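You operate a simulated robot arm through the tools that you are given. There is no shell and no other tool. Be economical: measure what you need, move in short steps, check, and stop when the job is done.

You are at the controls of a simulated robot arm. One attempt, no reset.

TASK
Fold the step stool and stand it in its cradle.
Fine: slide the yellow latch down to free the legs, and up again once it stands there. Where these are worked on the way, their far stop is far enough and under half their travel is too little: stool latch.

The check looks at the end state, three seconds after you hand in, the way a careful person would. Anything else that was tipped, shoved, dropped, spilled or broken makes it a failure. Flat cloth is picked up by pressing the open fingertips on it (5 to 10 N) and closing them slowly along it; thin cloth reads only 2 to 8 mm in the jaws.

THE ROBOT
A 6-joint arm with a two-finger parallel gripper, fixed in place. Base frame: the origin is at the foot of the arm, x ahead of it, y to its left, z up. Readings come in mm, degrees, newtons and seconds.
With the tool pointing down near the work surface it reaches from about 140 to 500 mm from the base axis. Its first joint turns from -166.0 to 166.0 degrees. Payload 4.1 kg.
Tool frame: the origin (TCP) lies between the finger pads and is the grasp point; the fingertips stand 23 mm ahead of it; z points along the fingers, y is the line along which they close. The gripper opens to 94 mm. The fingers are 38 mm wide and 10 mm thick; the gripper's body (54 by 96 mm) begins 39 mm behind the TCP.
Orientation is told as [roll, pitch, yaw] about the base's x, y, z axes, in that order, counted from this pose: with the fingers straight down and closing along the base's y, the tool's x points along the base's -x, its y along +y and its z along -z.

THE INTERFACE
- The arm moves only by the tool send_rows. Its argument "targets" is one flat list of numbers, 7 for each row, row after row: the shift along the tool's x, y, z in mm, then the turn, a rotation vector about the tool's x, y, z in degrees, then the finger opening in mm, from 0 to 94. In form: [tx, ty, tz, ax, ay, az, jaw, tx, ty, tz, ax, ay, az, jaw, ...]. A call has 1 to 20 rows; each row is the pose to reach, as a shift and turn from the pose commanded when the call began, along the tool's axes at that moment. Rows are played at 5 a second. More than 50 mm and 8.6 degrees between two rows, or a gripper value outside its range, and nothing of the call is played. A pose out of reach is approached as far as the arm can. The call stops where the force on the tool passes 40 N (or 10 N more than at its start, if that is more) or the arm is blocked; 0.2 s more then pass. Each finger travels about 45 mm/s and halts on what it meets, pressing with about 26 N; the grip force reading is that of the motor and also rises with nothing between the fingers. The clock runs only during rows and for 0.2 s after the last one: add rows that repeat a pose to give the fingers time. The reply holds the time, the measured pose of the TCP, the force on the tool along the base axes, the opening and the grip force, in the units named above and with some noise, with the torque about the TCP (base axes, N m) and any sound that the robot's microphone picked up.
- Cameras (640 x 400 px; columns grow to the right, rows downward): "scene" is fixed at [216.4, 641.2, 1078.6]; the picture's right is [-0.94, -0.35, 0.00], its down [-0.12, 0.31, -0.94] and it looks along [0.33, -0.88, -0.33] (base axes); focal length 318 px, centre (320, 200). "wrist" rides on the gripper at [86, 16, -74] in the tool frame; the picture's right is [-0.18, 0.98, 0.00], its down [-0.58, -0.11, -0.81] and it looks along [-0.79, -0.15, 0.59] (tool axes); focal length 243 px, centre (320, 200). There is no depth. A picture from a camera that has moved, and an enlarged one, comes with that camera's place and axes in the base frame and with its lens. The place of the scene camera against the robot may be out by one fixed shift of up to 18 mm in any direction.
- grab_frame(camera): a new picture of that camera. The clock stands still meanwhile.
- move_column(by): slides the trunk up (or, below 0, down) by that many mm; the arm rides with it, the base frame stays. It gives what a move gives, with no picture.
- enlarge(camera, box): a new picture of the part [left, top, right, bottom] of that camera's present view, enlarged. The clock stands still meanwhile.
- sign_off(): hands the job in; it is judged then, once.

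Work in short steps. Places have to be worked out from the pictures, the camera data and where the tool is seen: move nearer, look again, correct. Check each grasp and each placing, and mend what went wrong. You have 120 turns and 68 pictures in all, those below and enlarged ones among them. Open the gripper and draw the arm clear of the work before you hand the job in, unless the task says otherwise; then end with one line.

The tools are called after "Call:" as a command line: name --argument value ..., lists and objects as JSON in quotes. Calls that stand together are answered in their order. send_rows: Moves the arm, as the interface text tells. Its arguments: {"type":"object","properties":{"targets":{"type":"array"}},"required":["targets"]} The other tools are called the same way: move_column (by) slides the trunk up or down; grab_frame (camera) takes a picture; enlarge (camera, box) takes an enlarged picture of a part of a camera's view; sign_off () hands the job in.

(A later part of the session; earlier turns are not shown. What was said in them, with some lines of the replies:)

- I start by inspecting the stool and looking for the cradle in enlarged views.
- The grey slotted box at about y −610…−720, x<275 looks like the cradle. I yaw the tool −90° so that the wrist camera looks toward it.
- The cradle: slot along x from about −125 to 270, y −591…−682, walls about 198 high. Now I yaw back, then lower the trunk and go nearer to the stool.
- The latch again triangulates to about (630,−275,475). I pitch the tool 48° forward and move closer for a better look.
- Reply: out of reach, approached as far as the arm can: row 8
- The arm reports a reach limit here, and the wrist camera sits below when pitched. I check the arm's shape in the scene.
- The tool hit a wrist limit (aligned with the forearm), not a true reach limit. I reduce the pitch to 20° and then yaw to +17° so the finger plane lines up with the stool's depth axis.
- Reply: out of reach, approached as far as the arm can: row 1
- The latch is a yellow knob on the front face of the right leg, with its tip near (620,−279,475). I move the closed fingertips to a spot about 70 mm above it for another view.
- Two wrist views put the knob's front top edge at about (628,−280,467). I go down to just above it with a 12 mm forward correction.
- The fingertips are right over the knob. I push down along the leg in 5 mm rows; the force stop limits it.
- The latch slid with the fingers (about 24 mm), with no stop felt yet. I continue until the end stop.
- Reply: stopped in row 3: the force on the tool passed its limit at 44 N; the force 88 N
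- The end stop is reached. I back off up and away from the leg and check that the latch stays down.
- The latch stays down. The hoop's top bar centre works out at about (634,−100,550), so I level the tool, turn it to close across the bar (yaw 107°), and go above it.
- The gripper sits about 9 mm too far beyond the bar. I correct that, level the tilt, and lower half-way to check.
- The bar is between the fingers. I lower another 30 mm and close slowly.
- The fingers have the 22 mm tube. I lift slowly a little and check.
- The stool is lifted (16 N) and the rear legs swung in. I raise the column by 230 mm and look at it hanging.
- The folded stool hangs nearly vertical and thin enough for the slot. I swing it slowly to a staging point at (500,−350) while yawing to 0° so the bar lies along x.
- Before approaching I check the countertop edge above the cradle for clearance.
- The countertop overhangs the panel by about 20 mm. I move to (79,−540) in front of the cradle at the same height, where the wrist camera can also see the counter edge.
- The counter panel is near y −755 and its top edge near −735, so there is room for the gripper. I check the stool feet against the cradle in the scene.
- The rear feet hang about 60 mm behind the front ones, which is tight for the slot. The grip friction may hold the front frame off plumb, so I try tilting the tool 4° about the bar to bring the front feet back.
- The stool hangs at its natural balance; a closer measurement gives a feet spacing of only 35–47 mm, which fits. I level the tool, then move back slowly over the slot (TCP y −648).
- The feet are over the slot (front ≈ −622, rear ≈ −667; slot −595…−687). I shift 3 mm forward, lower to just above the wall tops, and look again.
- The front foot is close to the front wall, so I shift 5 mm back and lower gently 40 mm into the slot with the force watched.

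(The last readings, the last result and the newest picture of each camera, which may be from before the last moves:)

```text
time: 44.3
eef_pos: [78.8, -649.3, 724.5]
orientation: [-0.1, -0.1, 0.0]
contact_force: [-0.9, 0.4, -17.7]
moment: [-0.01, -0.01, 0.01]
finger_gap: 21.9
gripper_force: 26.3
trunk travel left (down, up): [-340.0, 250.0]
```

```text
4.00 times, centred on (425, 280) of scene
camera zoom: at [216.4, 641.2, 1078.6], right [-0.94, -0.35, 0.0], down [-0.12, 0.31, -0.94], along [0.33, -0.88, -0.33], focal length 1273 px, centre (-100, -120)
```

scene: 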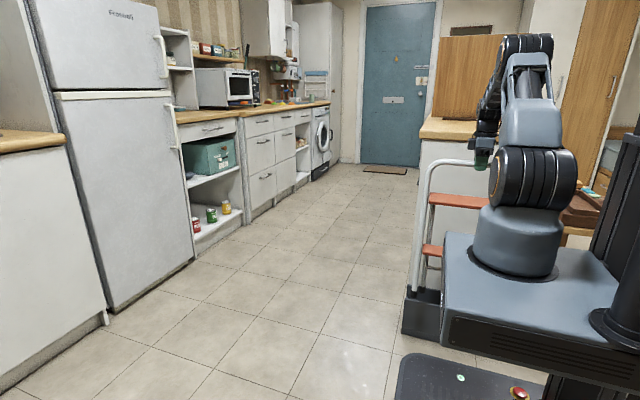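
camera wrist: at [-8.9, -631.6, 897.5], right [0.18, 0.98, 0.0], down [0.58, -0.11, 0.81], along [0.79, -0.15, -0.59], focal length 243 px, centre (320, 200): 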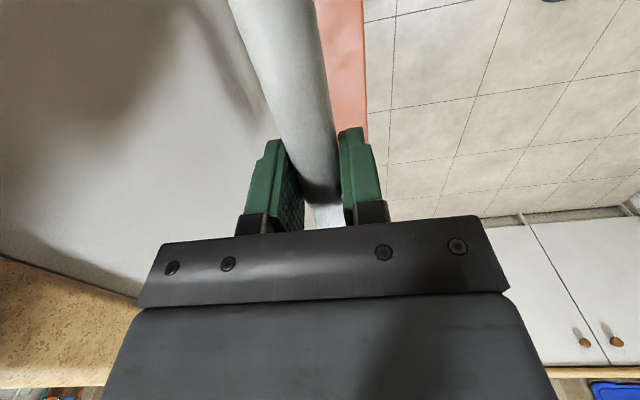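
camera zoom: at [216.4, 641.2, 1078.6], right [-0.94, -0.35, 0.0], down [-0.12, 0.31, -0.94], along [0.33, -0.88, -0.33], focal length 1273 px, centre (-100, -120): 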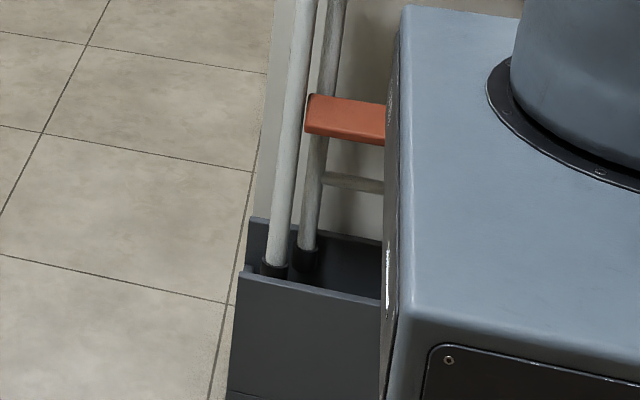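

The feet are inside the slot, with the full weight still on the gripper. I continue down 100 mm.

Call:
send_rows --targets '[0, 0, 5, 0, 0, 0, 0, 0, 0, 13, 0, 0, 0, 0, 0, 0, 22, 0, 0, 0, 0, 0, 0, 31, 0, 0, 0, 0, 0, 0, 40, 0, 0, 0, 0, 0, 0, 49, 0, 0, 0, 0, 0, 0, 58, 0, 0, 0, 0, 0, 0, 67, 0, 0, 0, 0, 0, 0, 76, 0, 0, 0, 0, 0, 0, 85, 0, 0, 0, 0, 0, 0, 93, 0, 0, 0, 0, 0, 0, 98, 0, 0, 0, 0, 0, 0, 100, 0, 0, 0, 0]'

Call:
enlarge --camera "scene" --box '[380, 170, 480, 330]'

```text
time: 47.1
eef_pos: [79.0, -644.3, 624.9]
orientation: [0.0, -0.1, -0.1]
contact_force: [-1.1, 0.1, -15.9]
moment: [-0.02, -0.04, -0.01]
finger_gap: 21.8
gripper_force: 26.5
out of reach, approached as far as the arm can: row 11, 12, 13
trunk travel left (down, up): [-340.0, 250.0]
```

```text
2.50 times, centred on (430, 250) of scene
camera zoom: at [216.4, 641.2, 1078.6], right [-0.94, -0.35, 0.0], down [-0.12, 0.31, -0.94], along [0.33, -0.88, -0.33], focal length 796 px, centre (45, 75)
```

zoom: 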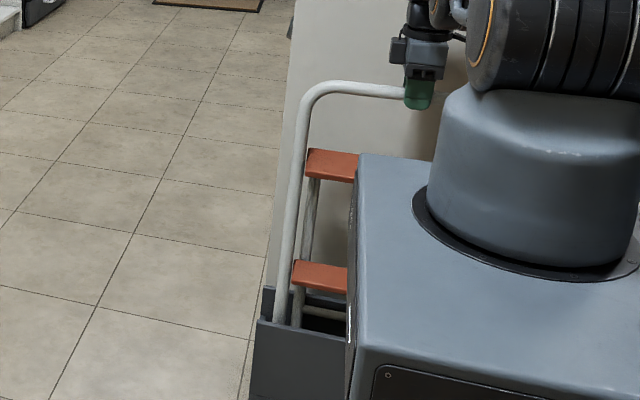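

The arm is at its downward reach. I raise it 70 mm, then lower the column 70 mm, so that the arm can do the force-guarded final descent.

Call:
send_rows --targets '[0, 0, -8, 0, 0, 0, 0, 0, 0, -20, 0, 0, 0, 0, 0, 0, -32, 0, 0, 0, 0, 0, 0, -45, 0, 0, 0, 0, 0, 0, -58, 0, 0, 0, 0, 0, 0, -67, 0, 0, 0, 0, 0, 0, -70, 0, 0, 0, 0]'

Call:
move_column --by -70

```text
time: 48.7
eef_pos: [77.7, -644.5, 694.4]
orientation: [0.0, -0.1, 0.0]
contact_force: [0.4, -0.1, -17.3]
moment: [-0.04, -0.05, -0.04]
finger_gap: 21.6
gripper_force: 26.0
trunk travel left (down, up): [-340.0, 250.0]
```

```text
time: 49.8
eef_pos: [78.1, -643.9, 626.1]
orientation: [0.0, -0.2, -0.1]
contact_force: [-0.7, 0.1, -17.2]
moment: [-0.01, -0.01, -0.01]
finger_gap: 22.1
gripper_force: 26.0
trunk travel left (down, up): [-270.0, 320.0]
```

Now I lower gently with the arm until the feet take the weight.

Call:
send_rows --targets '[0, 0, 5, 0, 0, 0, 0, 0, 0, 10, 0, 0, 0, 0, 0, 0, 15, 0, 0, 0, 0, 0, 0, 20, 0, 0, 0, 0, 0, 0, 25, 0, 0, 0, 0, 0, 0, 30, 0, 0, 0, 0, 0, 0, 35, 0, 0, 0, 0, 0, 0, 40, 0, 0, 0, 0, 0, 0, 44, 0, 0, 0, 0]'

```text
time: 51.8
eef_pos: [77.8, -645.0, 585.0]
orientation: [-0.4, -0.1, 0.1]
contact_force: [0.9, 8.1, 17.1]
moment: [0.46, -0.1, 0.37]
finger_gap: 21.5
gripper_force: 26.4
trunk travel left (down, up): [-270.0, 320.0]
```

Call:
enlarge --camera "scene" --box '[395, 230, 455, 330]'

Call:
grab_frame --camera "wrist"

```text
4.00 times, centred on (425, 280) of scene
camera zoom: at [216.4, 641.2, 1078.6], right [-0.94, -0.35, 0.0], down [-0.12, 0.31, -0.94], along [0.33, -0.88, -0.33], focal length 1273 px, centre (-100, -120)
```

zoom: 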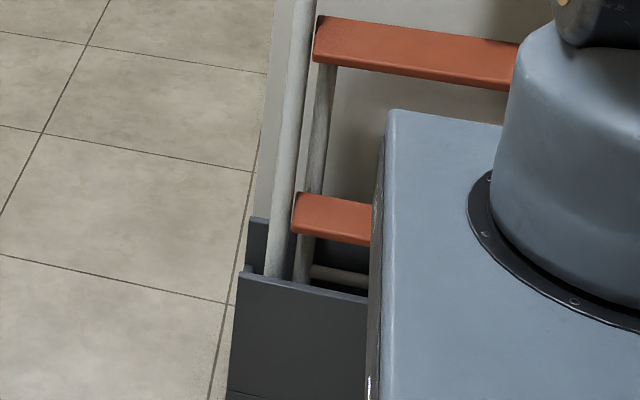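

```text
24 pictures are left
camera wrist: at [-9.5, -628.2, 659.7], right [0.18, 0.98, -0.01], down [0.58, -0.1, 0.81], along [0.79, -0.15, -0.59], focal length 243 px, centre (320, 200)
```

wrist: 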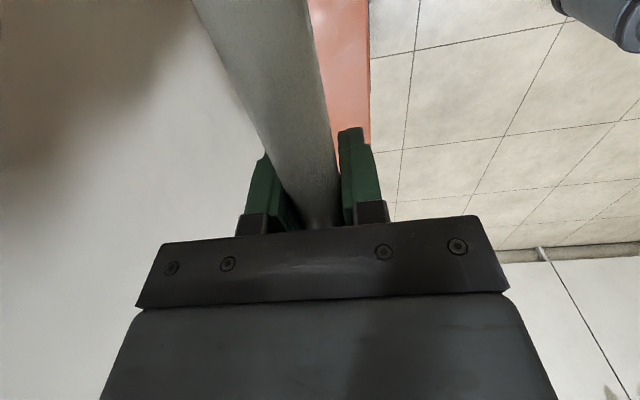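

The lower tread clears the walls and the feet rest on the slot floor. I relieve the pressing by 3 mm and check the load before release.

Call:
send_rows --targets '[0, 0, -3, 0, 0, 0, 0, 0, 0, -3, 0, 0, 0, 0]'

```text
time: 52.4
eef_pos: [77.1, -643.5, 583.5]
orientation: [0.0, -0.2, 0.0]
contact_force: [-0.8, 1.3, 8.8]
moment: [0.05, 0.0, 0.71]
finger_gap: 21.6
gripper_force: 26.3
trunk travel left (down, up): [-270.0, 320.0]
```

Call:
send_rows --targets '[0, 0, -2, 0, 0, 0, 5, 0, 0, -2, 0, 0, 0, 24, 0, 0, -2, 0, 0, 0, 30, 0, 0, -2, 0, 0, 0, 40, 0, 0, -2, 0, 0, 0, 55, 0, 0, -2, 0, 0, 0, 70, 0, 0, -2, 0, 0, 0, 80, 0, 0, -2, 0, 0, 0, 80, 0, 0, -2, 0, 0, 0, 80]'

Call:
grab_frame --camera "wrist"

Call:
enlarge --camera "scene" --box '[380, 170, 480, 330]'

```text
time: 54.4
eef_pos: [78.0, -643.9, 587.0]
orientation: [-0.1, -0.1, 0.0]
contact_force: [-0.4, 0.2, 0.1]
moment: [-0.04, -0.02, -0.01]
finger_gap: 80.3
gripper_force: 0.1
trunk travel left (down, up): [-270.0, 320.0]
```

```text
23 pictures are left
camera wrist: at [-9.2, -628.4, 662.4], right [0.18, 0.98, 0.0], down [0.58, -0.11, 0.81], along [0.79, -0.15, -0.59], focal length 243 px, centre (320, 200)
```

wrist: 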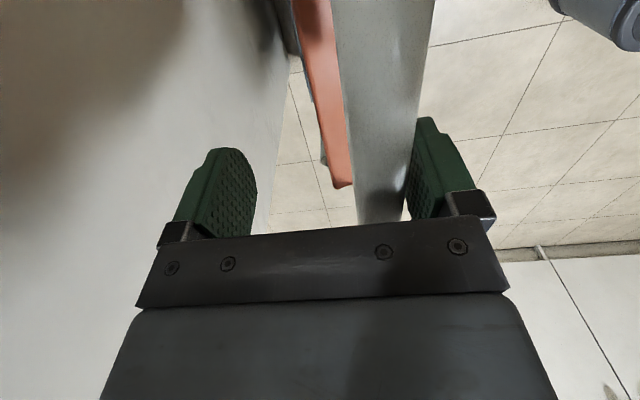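

```text
2.50 times, centred on (430, 250) of scene
camera zoom: at [216.4, 641.2, 1078.6], right [-0.94, -0.35, 0.0], down [-0.12, 0.31, -0.94], along [0.33, -0.88, -0.33], focal length 796 px, centre (45, 75)
```

zoom: 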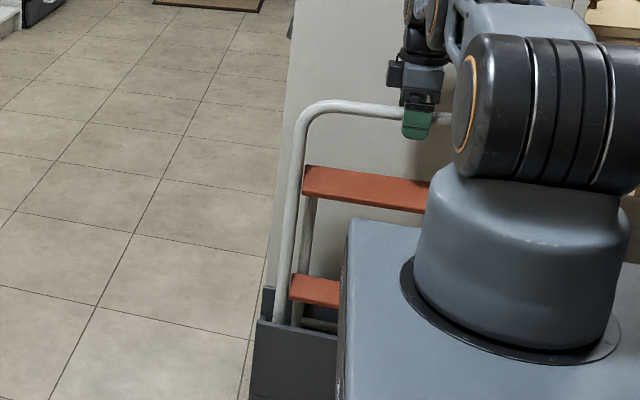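

The stool leaned a little forward in the slot, as it rests between the walls. I open fully, then lift the gripper out straight up.

Call:
send_rows --targets '[0, 2, 0, 0, 0, 0, 94, 0, 5, 0, 0, 0, 0, 94, 0, 8, 0, 0, 0, 0, 94, 0, 8, -15, 0, 0, 0, 94, 0, 8, -45, 0, 0, 0, 94, 0, 8, -90, 0, 0, 0, 94, 0, 8, -130, 0, 0, 0, 94]'

Call:
grab_frame --camera "wrist"

Call:
grab_frame --camera "scene"

```text
time: 56.0
eef_pos: [78.9, -638.2, 716.0]
orientation: [-0.1, -0.1, 0.0]
contact_force: [-0.7, 0.0, -0.2]
moment: [0.0, 0.01, 0.0]
finger_gap: 94.1
gripper_force: 0.2
trunk travel left (down, up): [-270.0, 320.0]
```

```text
21 pictures are left
camera wrist: at [-8.3, -621.4, 790.8], right [0.18, 0.98, 0.0], down [0.58, -0.11, 0.81], along [0.79, -0.15, -0.59], focal length 243 px, centre (320, 200)
```

wrist: 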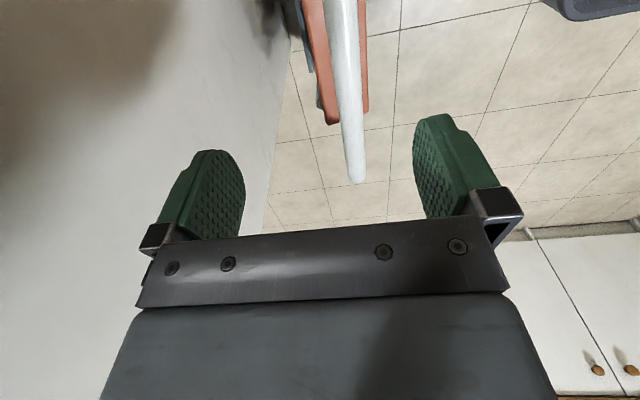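

```text
20 pictures are left
```

scene: 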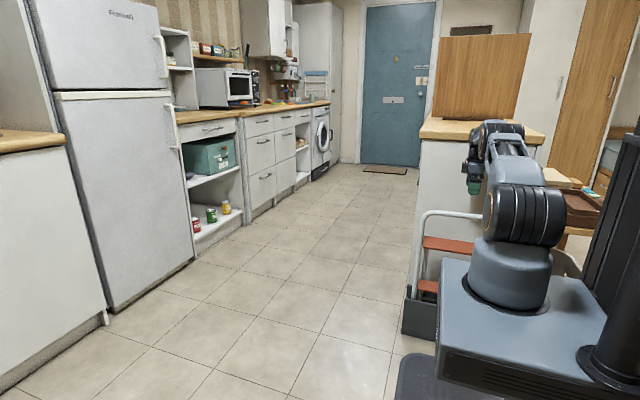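

The stool stands in the cradle with its bar near y −618. I now go around to view the latch, which should be near x −93 on the front face of its leg, with the tool yawed −90°.

Call:
send_rows --targets '[14, 20, 0, 0, 0, 7.5, 94, 28, 40, 0, 0, 0, 15, 80, 43, 60, 0, 0, 0, 22.5, 60, 57, 80, 0, 0, 0, 30, 60, 72, 100, 5, 0, 0, 37.5, 60, 86, 120, 12, 0, 0, 45, 60, 100, 138, 20, 0, 0, 52.5, 60, 115, 138, 28, 0, 0, 60, 60, 129, 138, 36, 0, 0, 67.5, 60, 143, 138, 44, 0, 0, 75, 60, 158, 138, 50, 0, 0, 82.5, 60, 172, 138, 56, 0, 0, 90, 60]'

Call:
grab_frame --camera "wrist"

```text
time: 58.6
eef_pos: [-94.3, -499.7, 660.6]
orientation: [0.1, -0.1, -90.1]
contact_force: [-0.3, -0.6, -0.3]
moment: [-0.03, 0.01, 0.02]
finger_gap: 60.2
gripper_force: 0.1
trunk travel left (down, up): [-270.0, 320.0]
```

```text
19 pictures are left
camera wrist: at [-78.4, -412.5, 735.9], right [0.98, -0.19, 0.0], down [-0.11, -0.58, 0.81], along [-0.15, -0.79, -0.59], focal length 243 px, centre (320, 200)
```

wrist: 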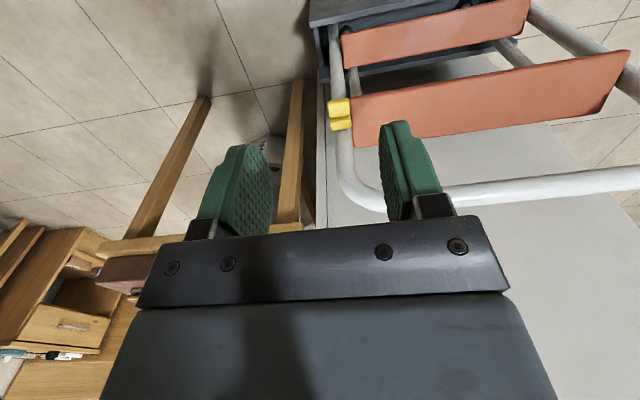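

Call:
enlarge --camera "wrist" --box '[290, 40, 450, 160]'

```text
3.33 times, centred on (370, 100) of wrist
camera zoom: at [-78.4, -412.5, 735.9], right [0.98, -0.19, 0.0], down [-0.11, -0.58, 0.81], along [-0.15, -0.79, -0.59], focal length 809 px, centre (153, 533)
```

zoom: 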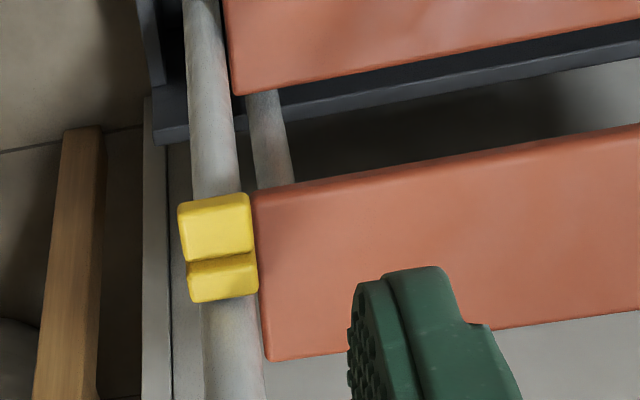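

The latch is seen clearly at about (−88,−587,470), clear above the tread edge. I pitch 20° and move nearer for a second sightline.

Call:
send_rows --targets '[-11, 2, 25, 0, -5, 0, 60, -22, 3, 50, 0, -10, 0, 60, -33, 5, 75, 0, -15, 0, 60, -45, 6, 100, 0, -20, 0, 60]'

Call:
grab_frame --camera "wrist"

```text
time: 59.6
eef_pos: [-88.6, -545.0, 560.1]
orientation: [0.1, -20.2, -90.1]
contact_force: [-0.2, 0.2, -0.3]
moment: [0.0, 0.0, 0.0]
finger_gap: 60.1
gripper_force: 0.0
trunk travel left (down, up): [-270.0, 320.0]
```

```text
17 pictures are left
camera wrist: at [-73.3, -438.1, 601.8], right [0.98, -0.17, 0.07], down [-0.11, -0.27, 0.96], along [-0.15, -0.95, -0.28], focal length 243 px, centre (320, 200)
```

wrist: 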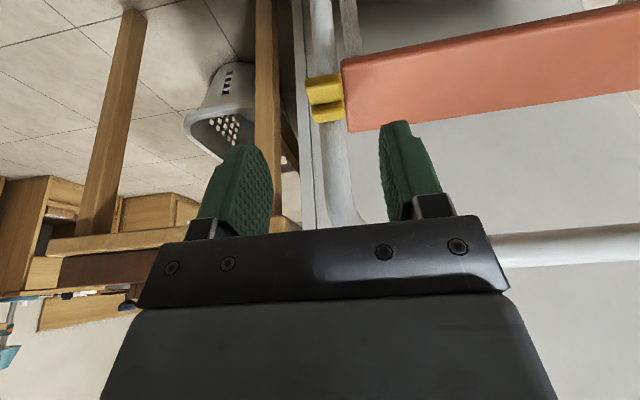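

Triangulation gives the knob's top front edge at (−88,−580,480). I narrow the opening to 46 mm and lower the fingers to straddle the knob, stopping slightly high to look.

Call:
send_rows --targets '[-10, 0.5, 20, 0, 0, 0, 46, -12, 0.5, 40, 0, 0, 0, 46, -10, 0.5, 58, 0, 0, 0, 46, -8, 0.5, 70, 0, 0, 0, 46]'

Call:
enlarge --camera "wrist" --box '[210, 0, 450, 170]'

```text
time: 60.6
eef_pos: [-87.8, -575.7, 497.6]
orientation: [0.2, -20.0, -89.9]
contact_force: [-0.8, -0.4, -1.0]
moment: [0.03, -0.02, -0.03]
finger_gap: 46.0
gripper_force: 0.0
trunk travel left (down, up): [-270.0, 320.0]
```

```text
2.35 times, centred on (330, 85) of wrist
camera zoom: at [-72.6, -469.3, 538.8], right [0.98, -0.17, 0.07], down [-0.11, -0.27, 0.96], along [-0.15, -0.95, -0.28], focal length 571 px, centre (296, 471)
```

zoom: 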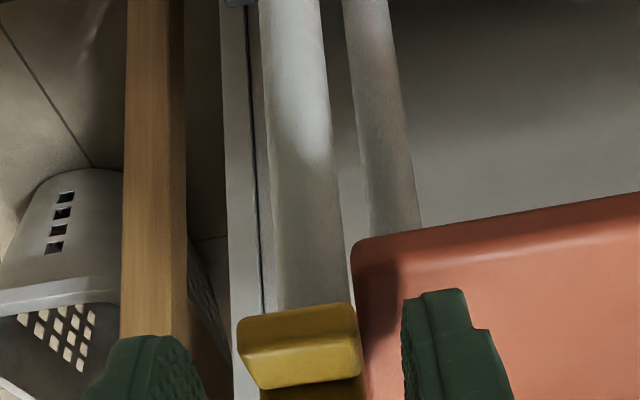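

The fingers straddle the knob evenly. I lower 5 mm more and close on it slowly.

Call:
send_rows --targets '[1, 0, 2.5, 0, 0, 0, 46, 1.7, 0, 4.7, 0, 0, 0, 46, 1.7, 0, 4.7, 0, 0, 0, 40, 1.7, 0, 4.7, 0, 0, 0, 34, 1.7, 0, 4.7, 0, 0, 0, 28, 1.7, 0, 4.7, 0, 0, 0, 22, 1.7, 0, 4.7, 0, 0, 0, 16, 1.7, 0, 4.7, 0, 0, 0, 16]'

Call:
enlarge --camera "wrist" --box '[210, 0, 450, 170]'

```text
time: 62.4
eef_pos: [-84.6, -575.4, 492.0]
orientation: [0.1, -20.1, -89.8]
contact_force: [5.9, -0.7, 0.4]
moment: [-0.06, 0.01, 0.22]
finger_gap: 25.1
gripper_force: 26.2
trunk travel left (down, up): [-270.0, 320.0]
```

```text
2.35 times, centred on (330, 85) of wrist
camera zoom: at [-71.4, -469.0, 533.6], right [0.98, -0.17, 0.07], down [-0.11, -0.27, 0.96], along [-0.15, -0.95, -0.28], focal length 571 px, centre (296, 471)
```

zoom: 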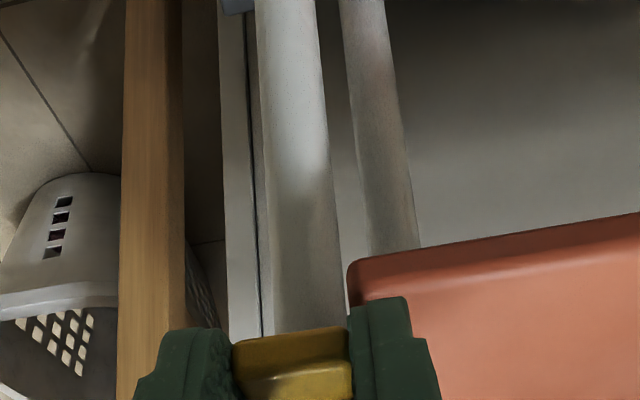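

The knob is held (25 mm). I slide it up in 4 mm rows.

Call:
send_rows --targets '[-1.4, 1, -3.8, 0, 0, 0, 10, -2.8, 2, -7.5, 0, 0, 0, 10, -4.1, 2, -11.3, 0, 0, 0, 10, -5.5, 2, -15, 0, 0, 0, 10, -6.9, 2, -18.8, 0, 0, 0, 10, -8.3, 2, -22.5, 0, 0, 0, 10]'

Call:
grab_frame --camera "wrist"

```text
time: 63.8
eef_pos: [-86.2, -575.6, 516.7]
orientation: [0.1, -20.1, -90.0]
contact_force: [-5.2, 0.7, -0.6]
moment: [0.5, 0.0, 0.11]
finger_gap: 25.5
gripper_force: 26.4
trunk travel left (down, up): [-270.0, 320.0]
```

```text
14 pictures are left
camera wrist: at [-70.3, -468.9, 558.0], right [0.98, -0.17, 0.07], down [-0.11, -0.27, 0.96], along [-0.15, -0.95, -0.28], focal length 243 px, centre (320, 200)
```

wrist: 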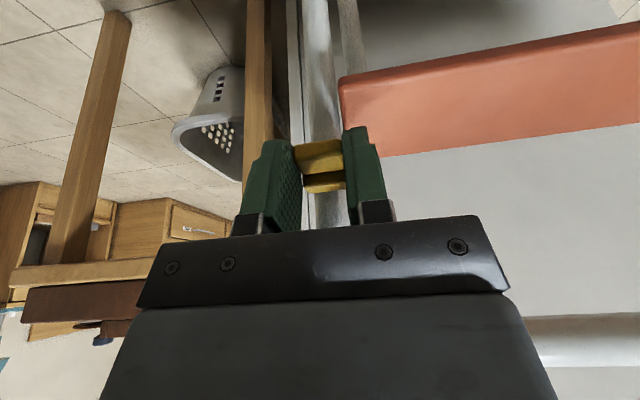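

The latch moved 24 mm up with no lifting load. I go on in small steps to find the stop.

Call:
send_rows --targets '[-0.7, -1, -1.9, 0, 0, 0, 10, -1.4, -1, -3.8, 0, 0, 0, 10]'

```text
time: 64.4
eef_pos: [-86.8, -576.0, 521.4]
orientation: [0.2, -20.1, -90.0]
contact_force: [-4.1, 1.7, 0.2]
moment: [0.32, 0.18, 0.08]
finger_gap: 25.3
gripper_force: 25.6
trunk travel left (down, up): [-270.0, 320.0]
```

Call:
send_rows --targets '[-0.7, 0, -1.9, 0, 0, 0, 10, -1.4, 0, -3.8, 0, 0, 0, 10]'

```text
time: 65.0
eef_pos: [-85.6, -575.7, 524.6]
orientation: [0.2, -20.1, -90.0]
contact_force: [0.0, -0.2, 1.1]
moment: [-0.08, 0.08, -0.21]
finger_gap: 25.4
gripper_force: 25.6
trunk travel left (down, up): [-270.0, 320.0]
```

Call:
enlarge --camera "wrist" --box '[210, 50, 450, 220]'

```text
2.35 times, centred on (330, 135) of wrist
camera zoom: at [-70.0, -468.8, 565.5], right [0.98, -0.17, 0.07], down [-0.11, -0.27, 0.96], along [-0.15, -0.95, -0.29], focal length 571 px, centre (296, 353)
```

zoom: 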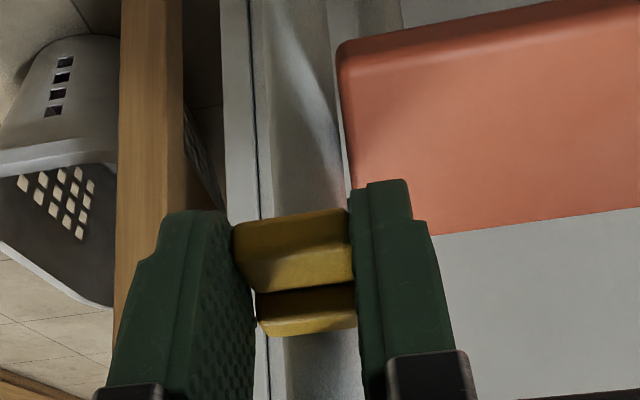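

The knob still follows the fingers. I go a bit further, watching for the load.

Call:
send_rows --targets '[-0.7, 0, -1.9, 0, 0, 0, 10, -1.4, 0, -3.8, 0, 0, 0, 10]'

```text
time: 65.6
eef_pos: [-86.2, -574.7, 527.2]
orientation: [0.3, -19.7, -90.0]
contact_force: [2.9, -0.8, -0.1]
moment: [0.56, 0.11, 0.08]
finger_gap: 25.3
gripper_force: 26.4
trunk travel left (down, up): [-270.0, 320.0]
```

Call:
send_rows --targets '[-0.7, 0, -1.9, 0, 0, 0, 10, -1.4, 0, -3.8, 0, 0, 0, 10]'

Call:
enlarge --camera "wrist" --box '[210, 50, 450, 220]'

```text
time: 66.2
eef_pos: [-87.2, -575.0, 532.6]
orientation: [0.2, -20.0, -90.1]
contact_force: [1.3, 0.3, -12.0]
moment: [0.6, 0.14, 0.04]
finger_gap: 25.6
gripper_force: 25.8
trunk travel left (down, up): [-270.0, 320.0]
```

```text
2.35 times, centred on (330, 135) of wrist
camera zoom: at [-71.4, -468.7, 573.7], right [0.98, -0.17, 0.07], down [-0.11, -0.27, 0.96], along [-0.15, -0.95, -0.29], focal length 571 px, centre (296, 353)
```

zoom: 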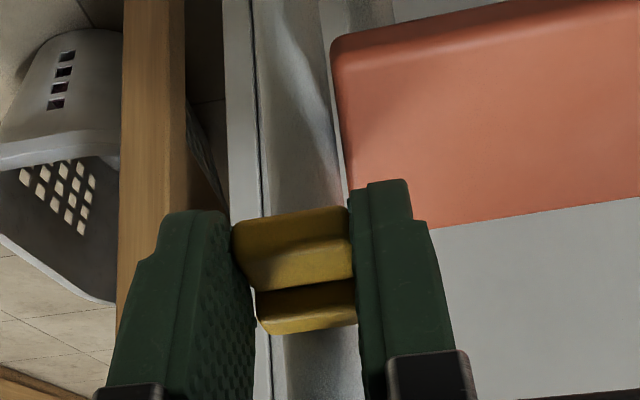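

The load of 12 N shows the far stop is reached. I ease back 1.5 mm, release the knob slowly, and withdraw along the tool axis.

Call:
send_rows --targets '[0.5, 0, 1.4, 0, 0, 0, 20, 0.5, 0, 1.4, 0, 0, 0, 27, 0.5, 0, 1.4, 0, 0, 0, 34, 0.5, 0, 1.4, 0, 0, 0, 46, 0.5, 0, 1.4, 0, 0, 0, 46]'

Call:
send_rows --targets '[6, 0, -15, 0, 0, 0, 46, 15, 0, -40, 0, 0, 0, 46, 20, 0, -75, 0, 0, 0, 46, 25, 0, -110, 0, 0, 0, 46]'

Call:
enlarge --camera "wrist" --box '[250, 0, 490, 190]'

Call:
grab_frame --camera "scene"

```text
time: 67.4
eef_pos: [-85.0, -576.1, 532.8]
orientation: [0.2, -20.1, -90.1]
contact_force: [-2.1, 1.3, 1.4]
moment: [0.03, 0.02, -0.06]
finger_gap: 46.8
gripper_force: 1.4
trunk travel left (down, up): [-270.0, 320.0]
```

```text
time: 68.4
eef_pos: [-87.7, -512.8, 627.3]
orientation: [0.2, -20.1, -90.0]
contact_force: [-0.3, 0.1, 0.2]
moment: [0.03, -0.01, -0.01]
finger_gap: 45.9
gripper_force: 0.2
trunk travel left (down, up): [-270.0, 320.0]
```

```text
2.11 times, centred on (370, 95) of wrist
camera zoom: at [-72.2, -406.8, 667.8], right [0.98, -0.17, 0.07], down [-0.11, -0.27, 0.96], along [-0.15, -0.95, -0.28], focal length 511 px, centre (215, 421)
```

zoom: 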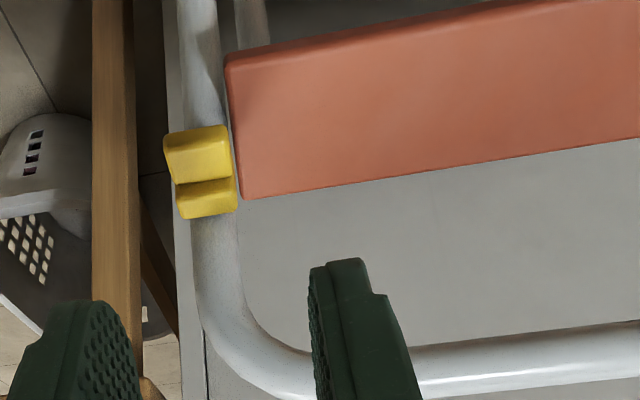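

```text
10 pictures are left
```

scene: 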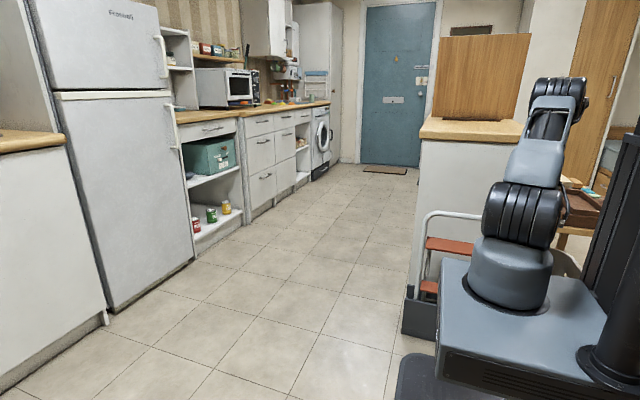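

By the relation to the tread, the latch is back at its original upper position and the stool still stands. I open the gripper and draw the arm up and back, then make a final check.

Call:
send_rows --targets '[1, 0, -40, 0, 0, 0, 70, 2, 0, -80, 0, 0, 0, 94, 3, 0, -120, 0, 0, 0, 94, 4, 0, -162, 0, 0, 0, 94, 4, 0, -162, 0, 5, 0, 94]'

Call:
grab_frame --camera "wrist"

Call:
enlarge --camera "scene" --box '[380, 200, 480, 350]'

```text
time: 69.6
eef_pos: [-88.2, -453.2, 779.5]
orientation: [0.1, -15.1, -90.1]
contact_force: [0.5, -0.1, 0.4]
moment: [-0.05, -0.03, 0.0]
finger_gap: 94.1
gripper_force: 0.1
trunk travel left (down, up): [-270.0, 320.0]
```

```text
9 pictures are left
camera wrist: at [-72.0, -350.1, 828.9], right [0.98, -0.18, 0.05], down [-0.11, -0.35, 0.93], along [-0.15, -0.92, -0.37], focal length 243 px, centre (320, 200)
```

wrist: 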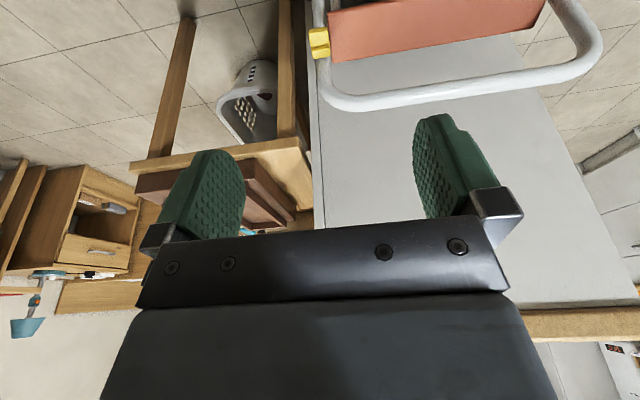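

```text
2.67 times, centred on (430, 275) of scene
camera zoom: at [216.4, 641.2, 1078.6], right [-0.94, -0.35, 0.0], down [-0.12, 0.31, -0.94], along [0.33, -0.88, -0.33], focal length 849 px, centre (27, 0)
```

zoom: 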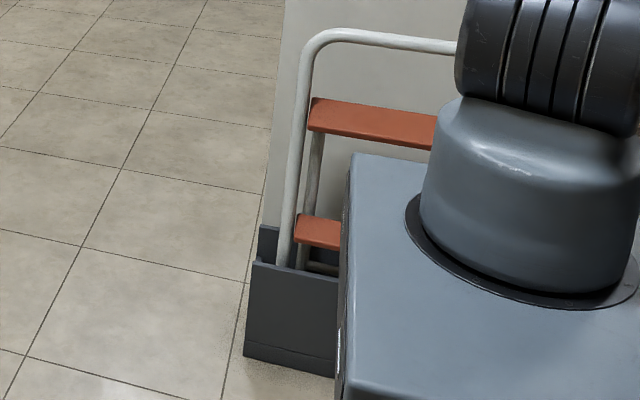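

The stool stands folded and level in the cradle with the latch up, and the arm is clear with an open gripper. I hand in.

Call:
sign_off

```text
The job is handed in.
```

The step stool is folded and standing in its cradle, leaning slightly forward against the slot walls. The latch was slid down to its stop to free the legs and back up to its stop once the stool stood there; the gripper is open, the arm is clear, and I saw nothing else disturbed.
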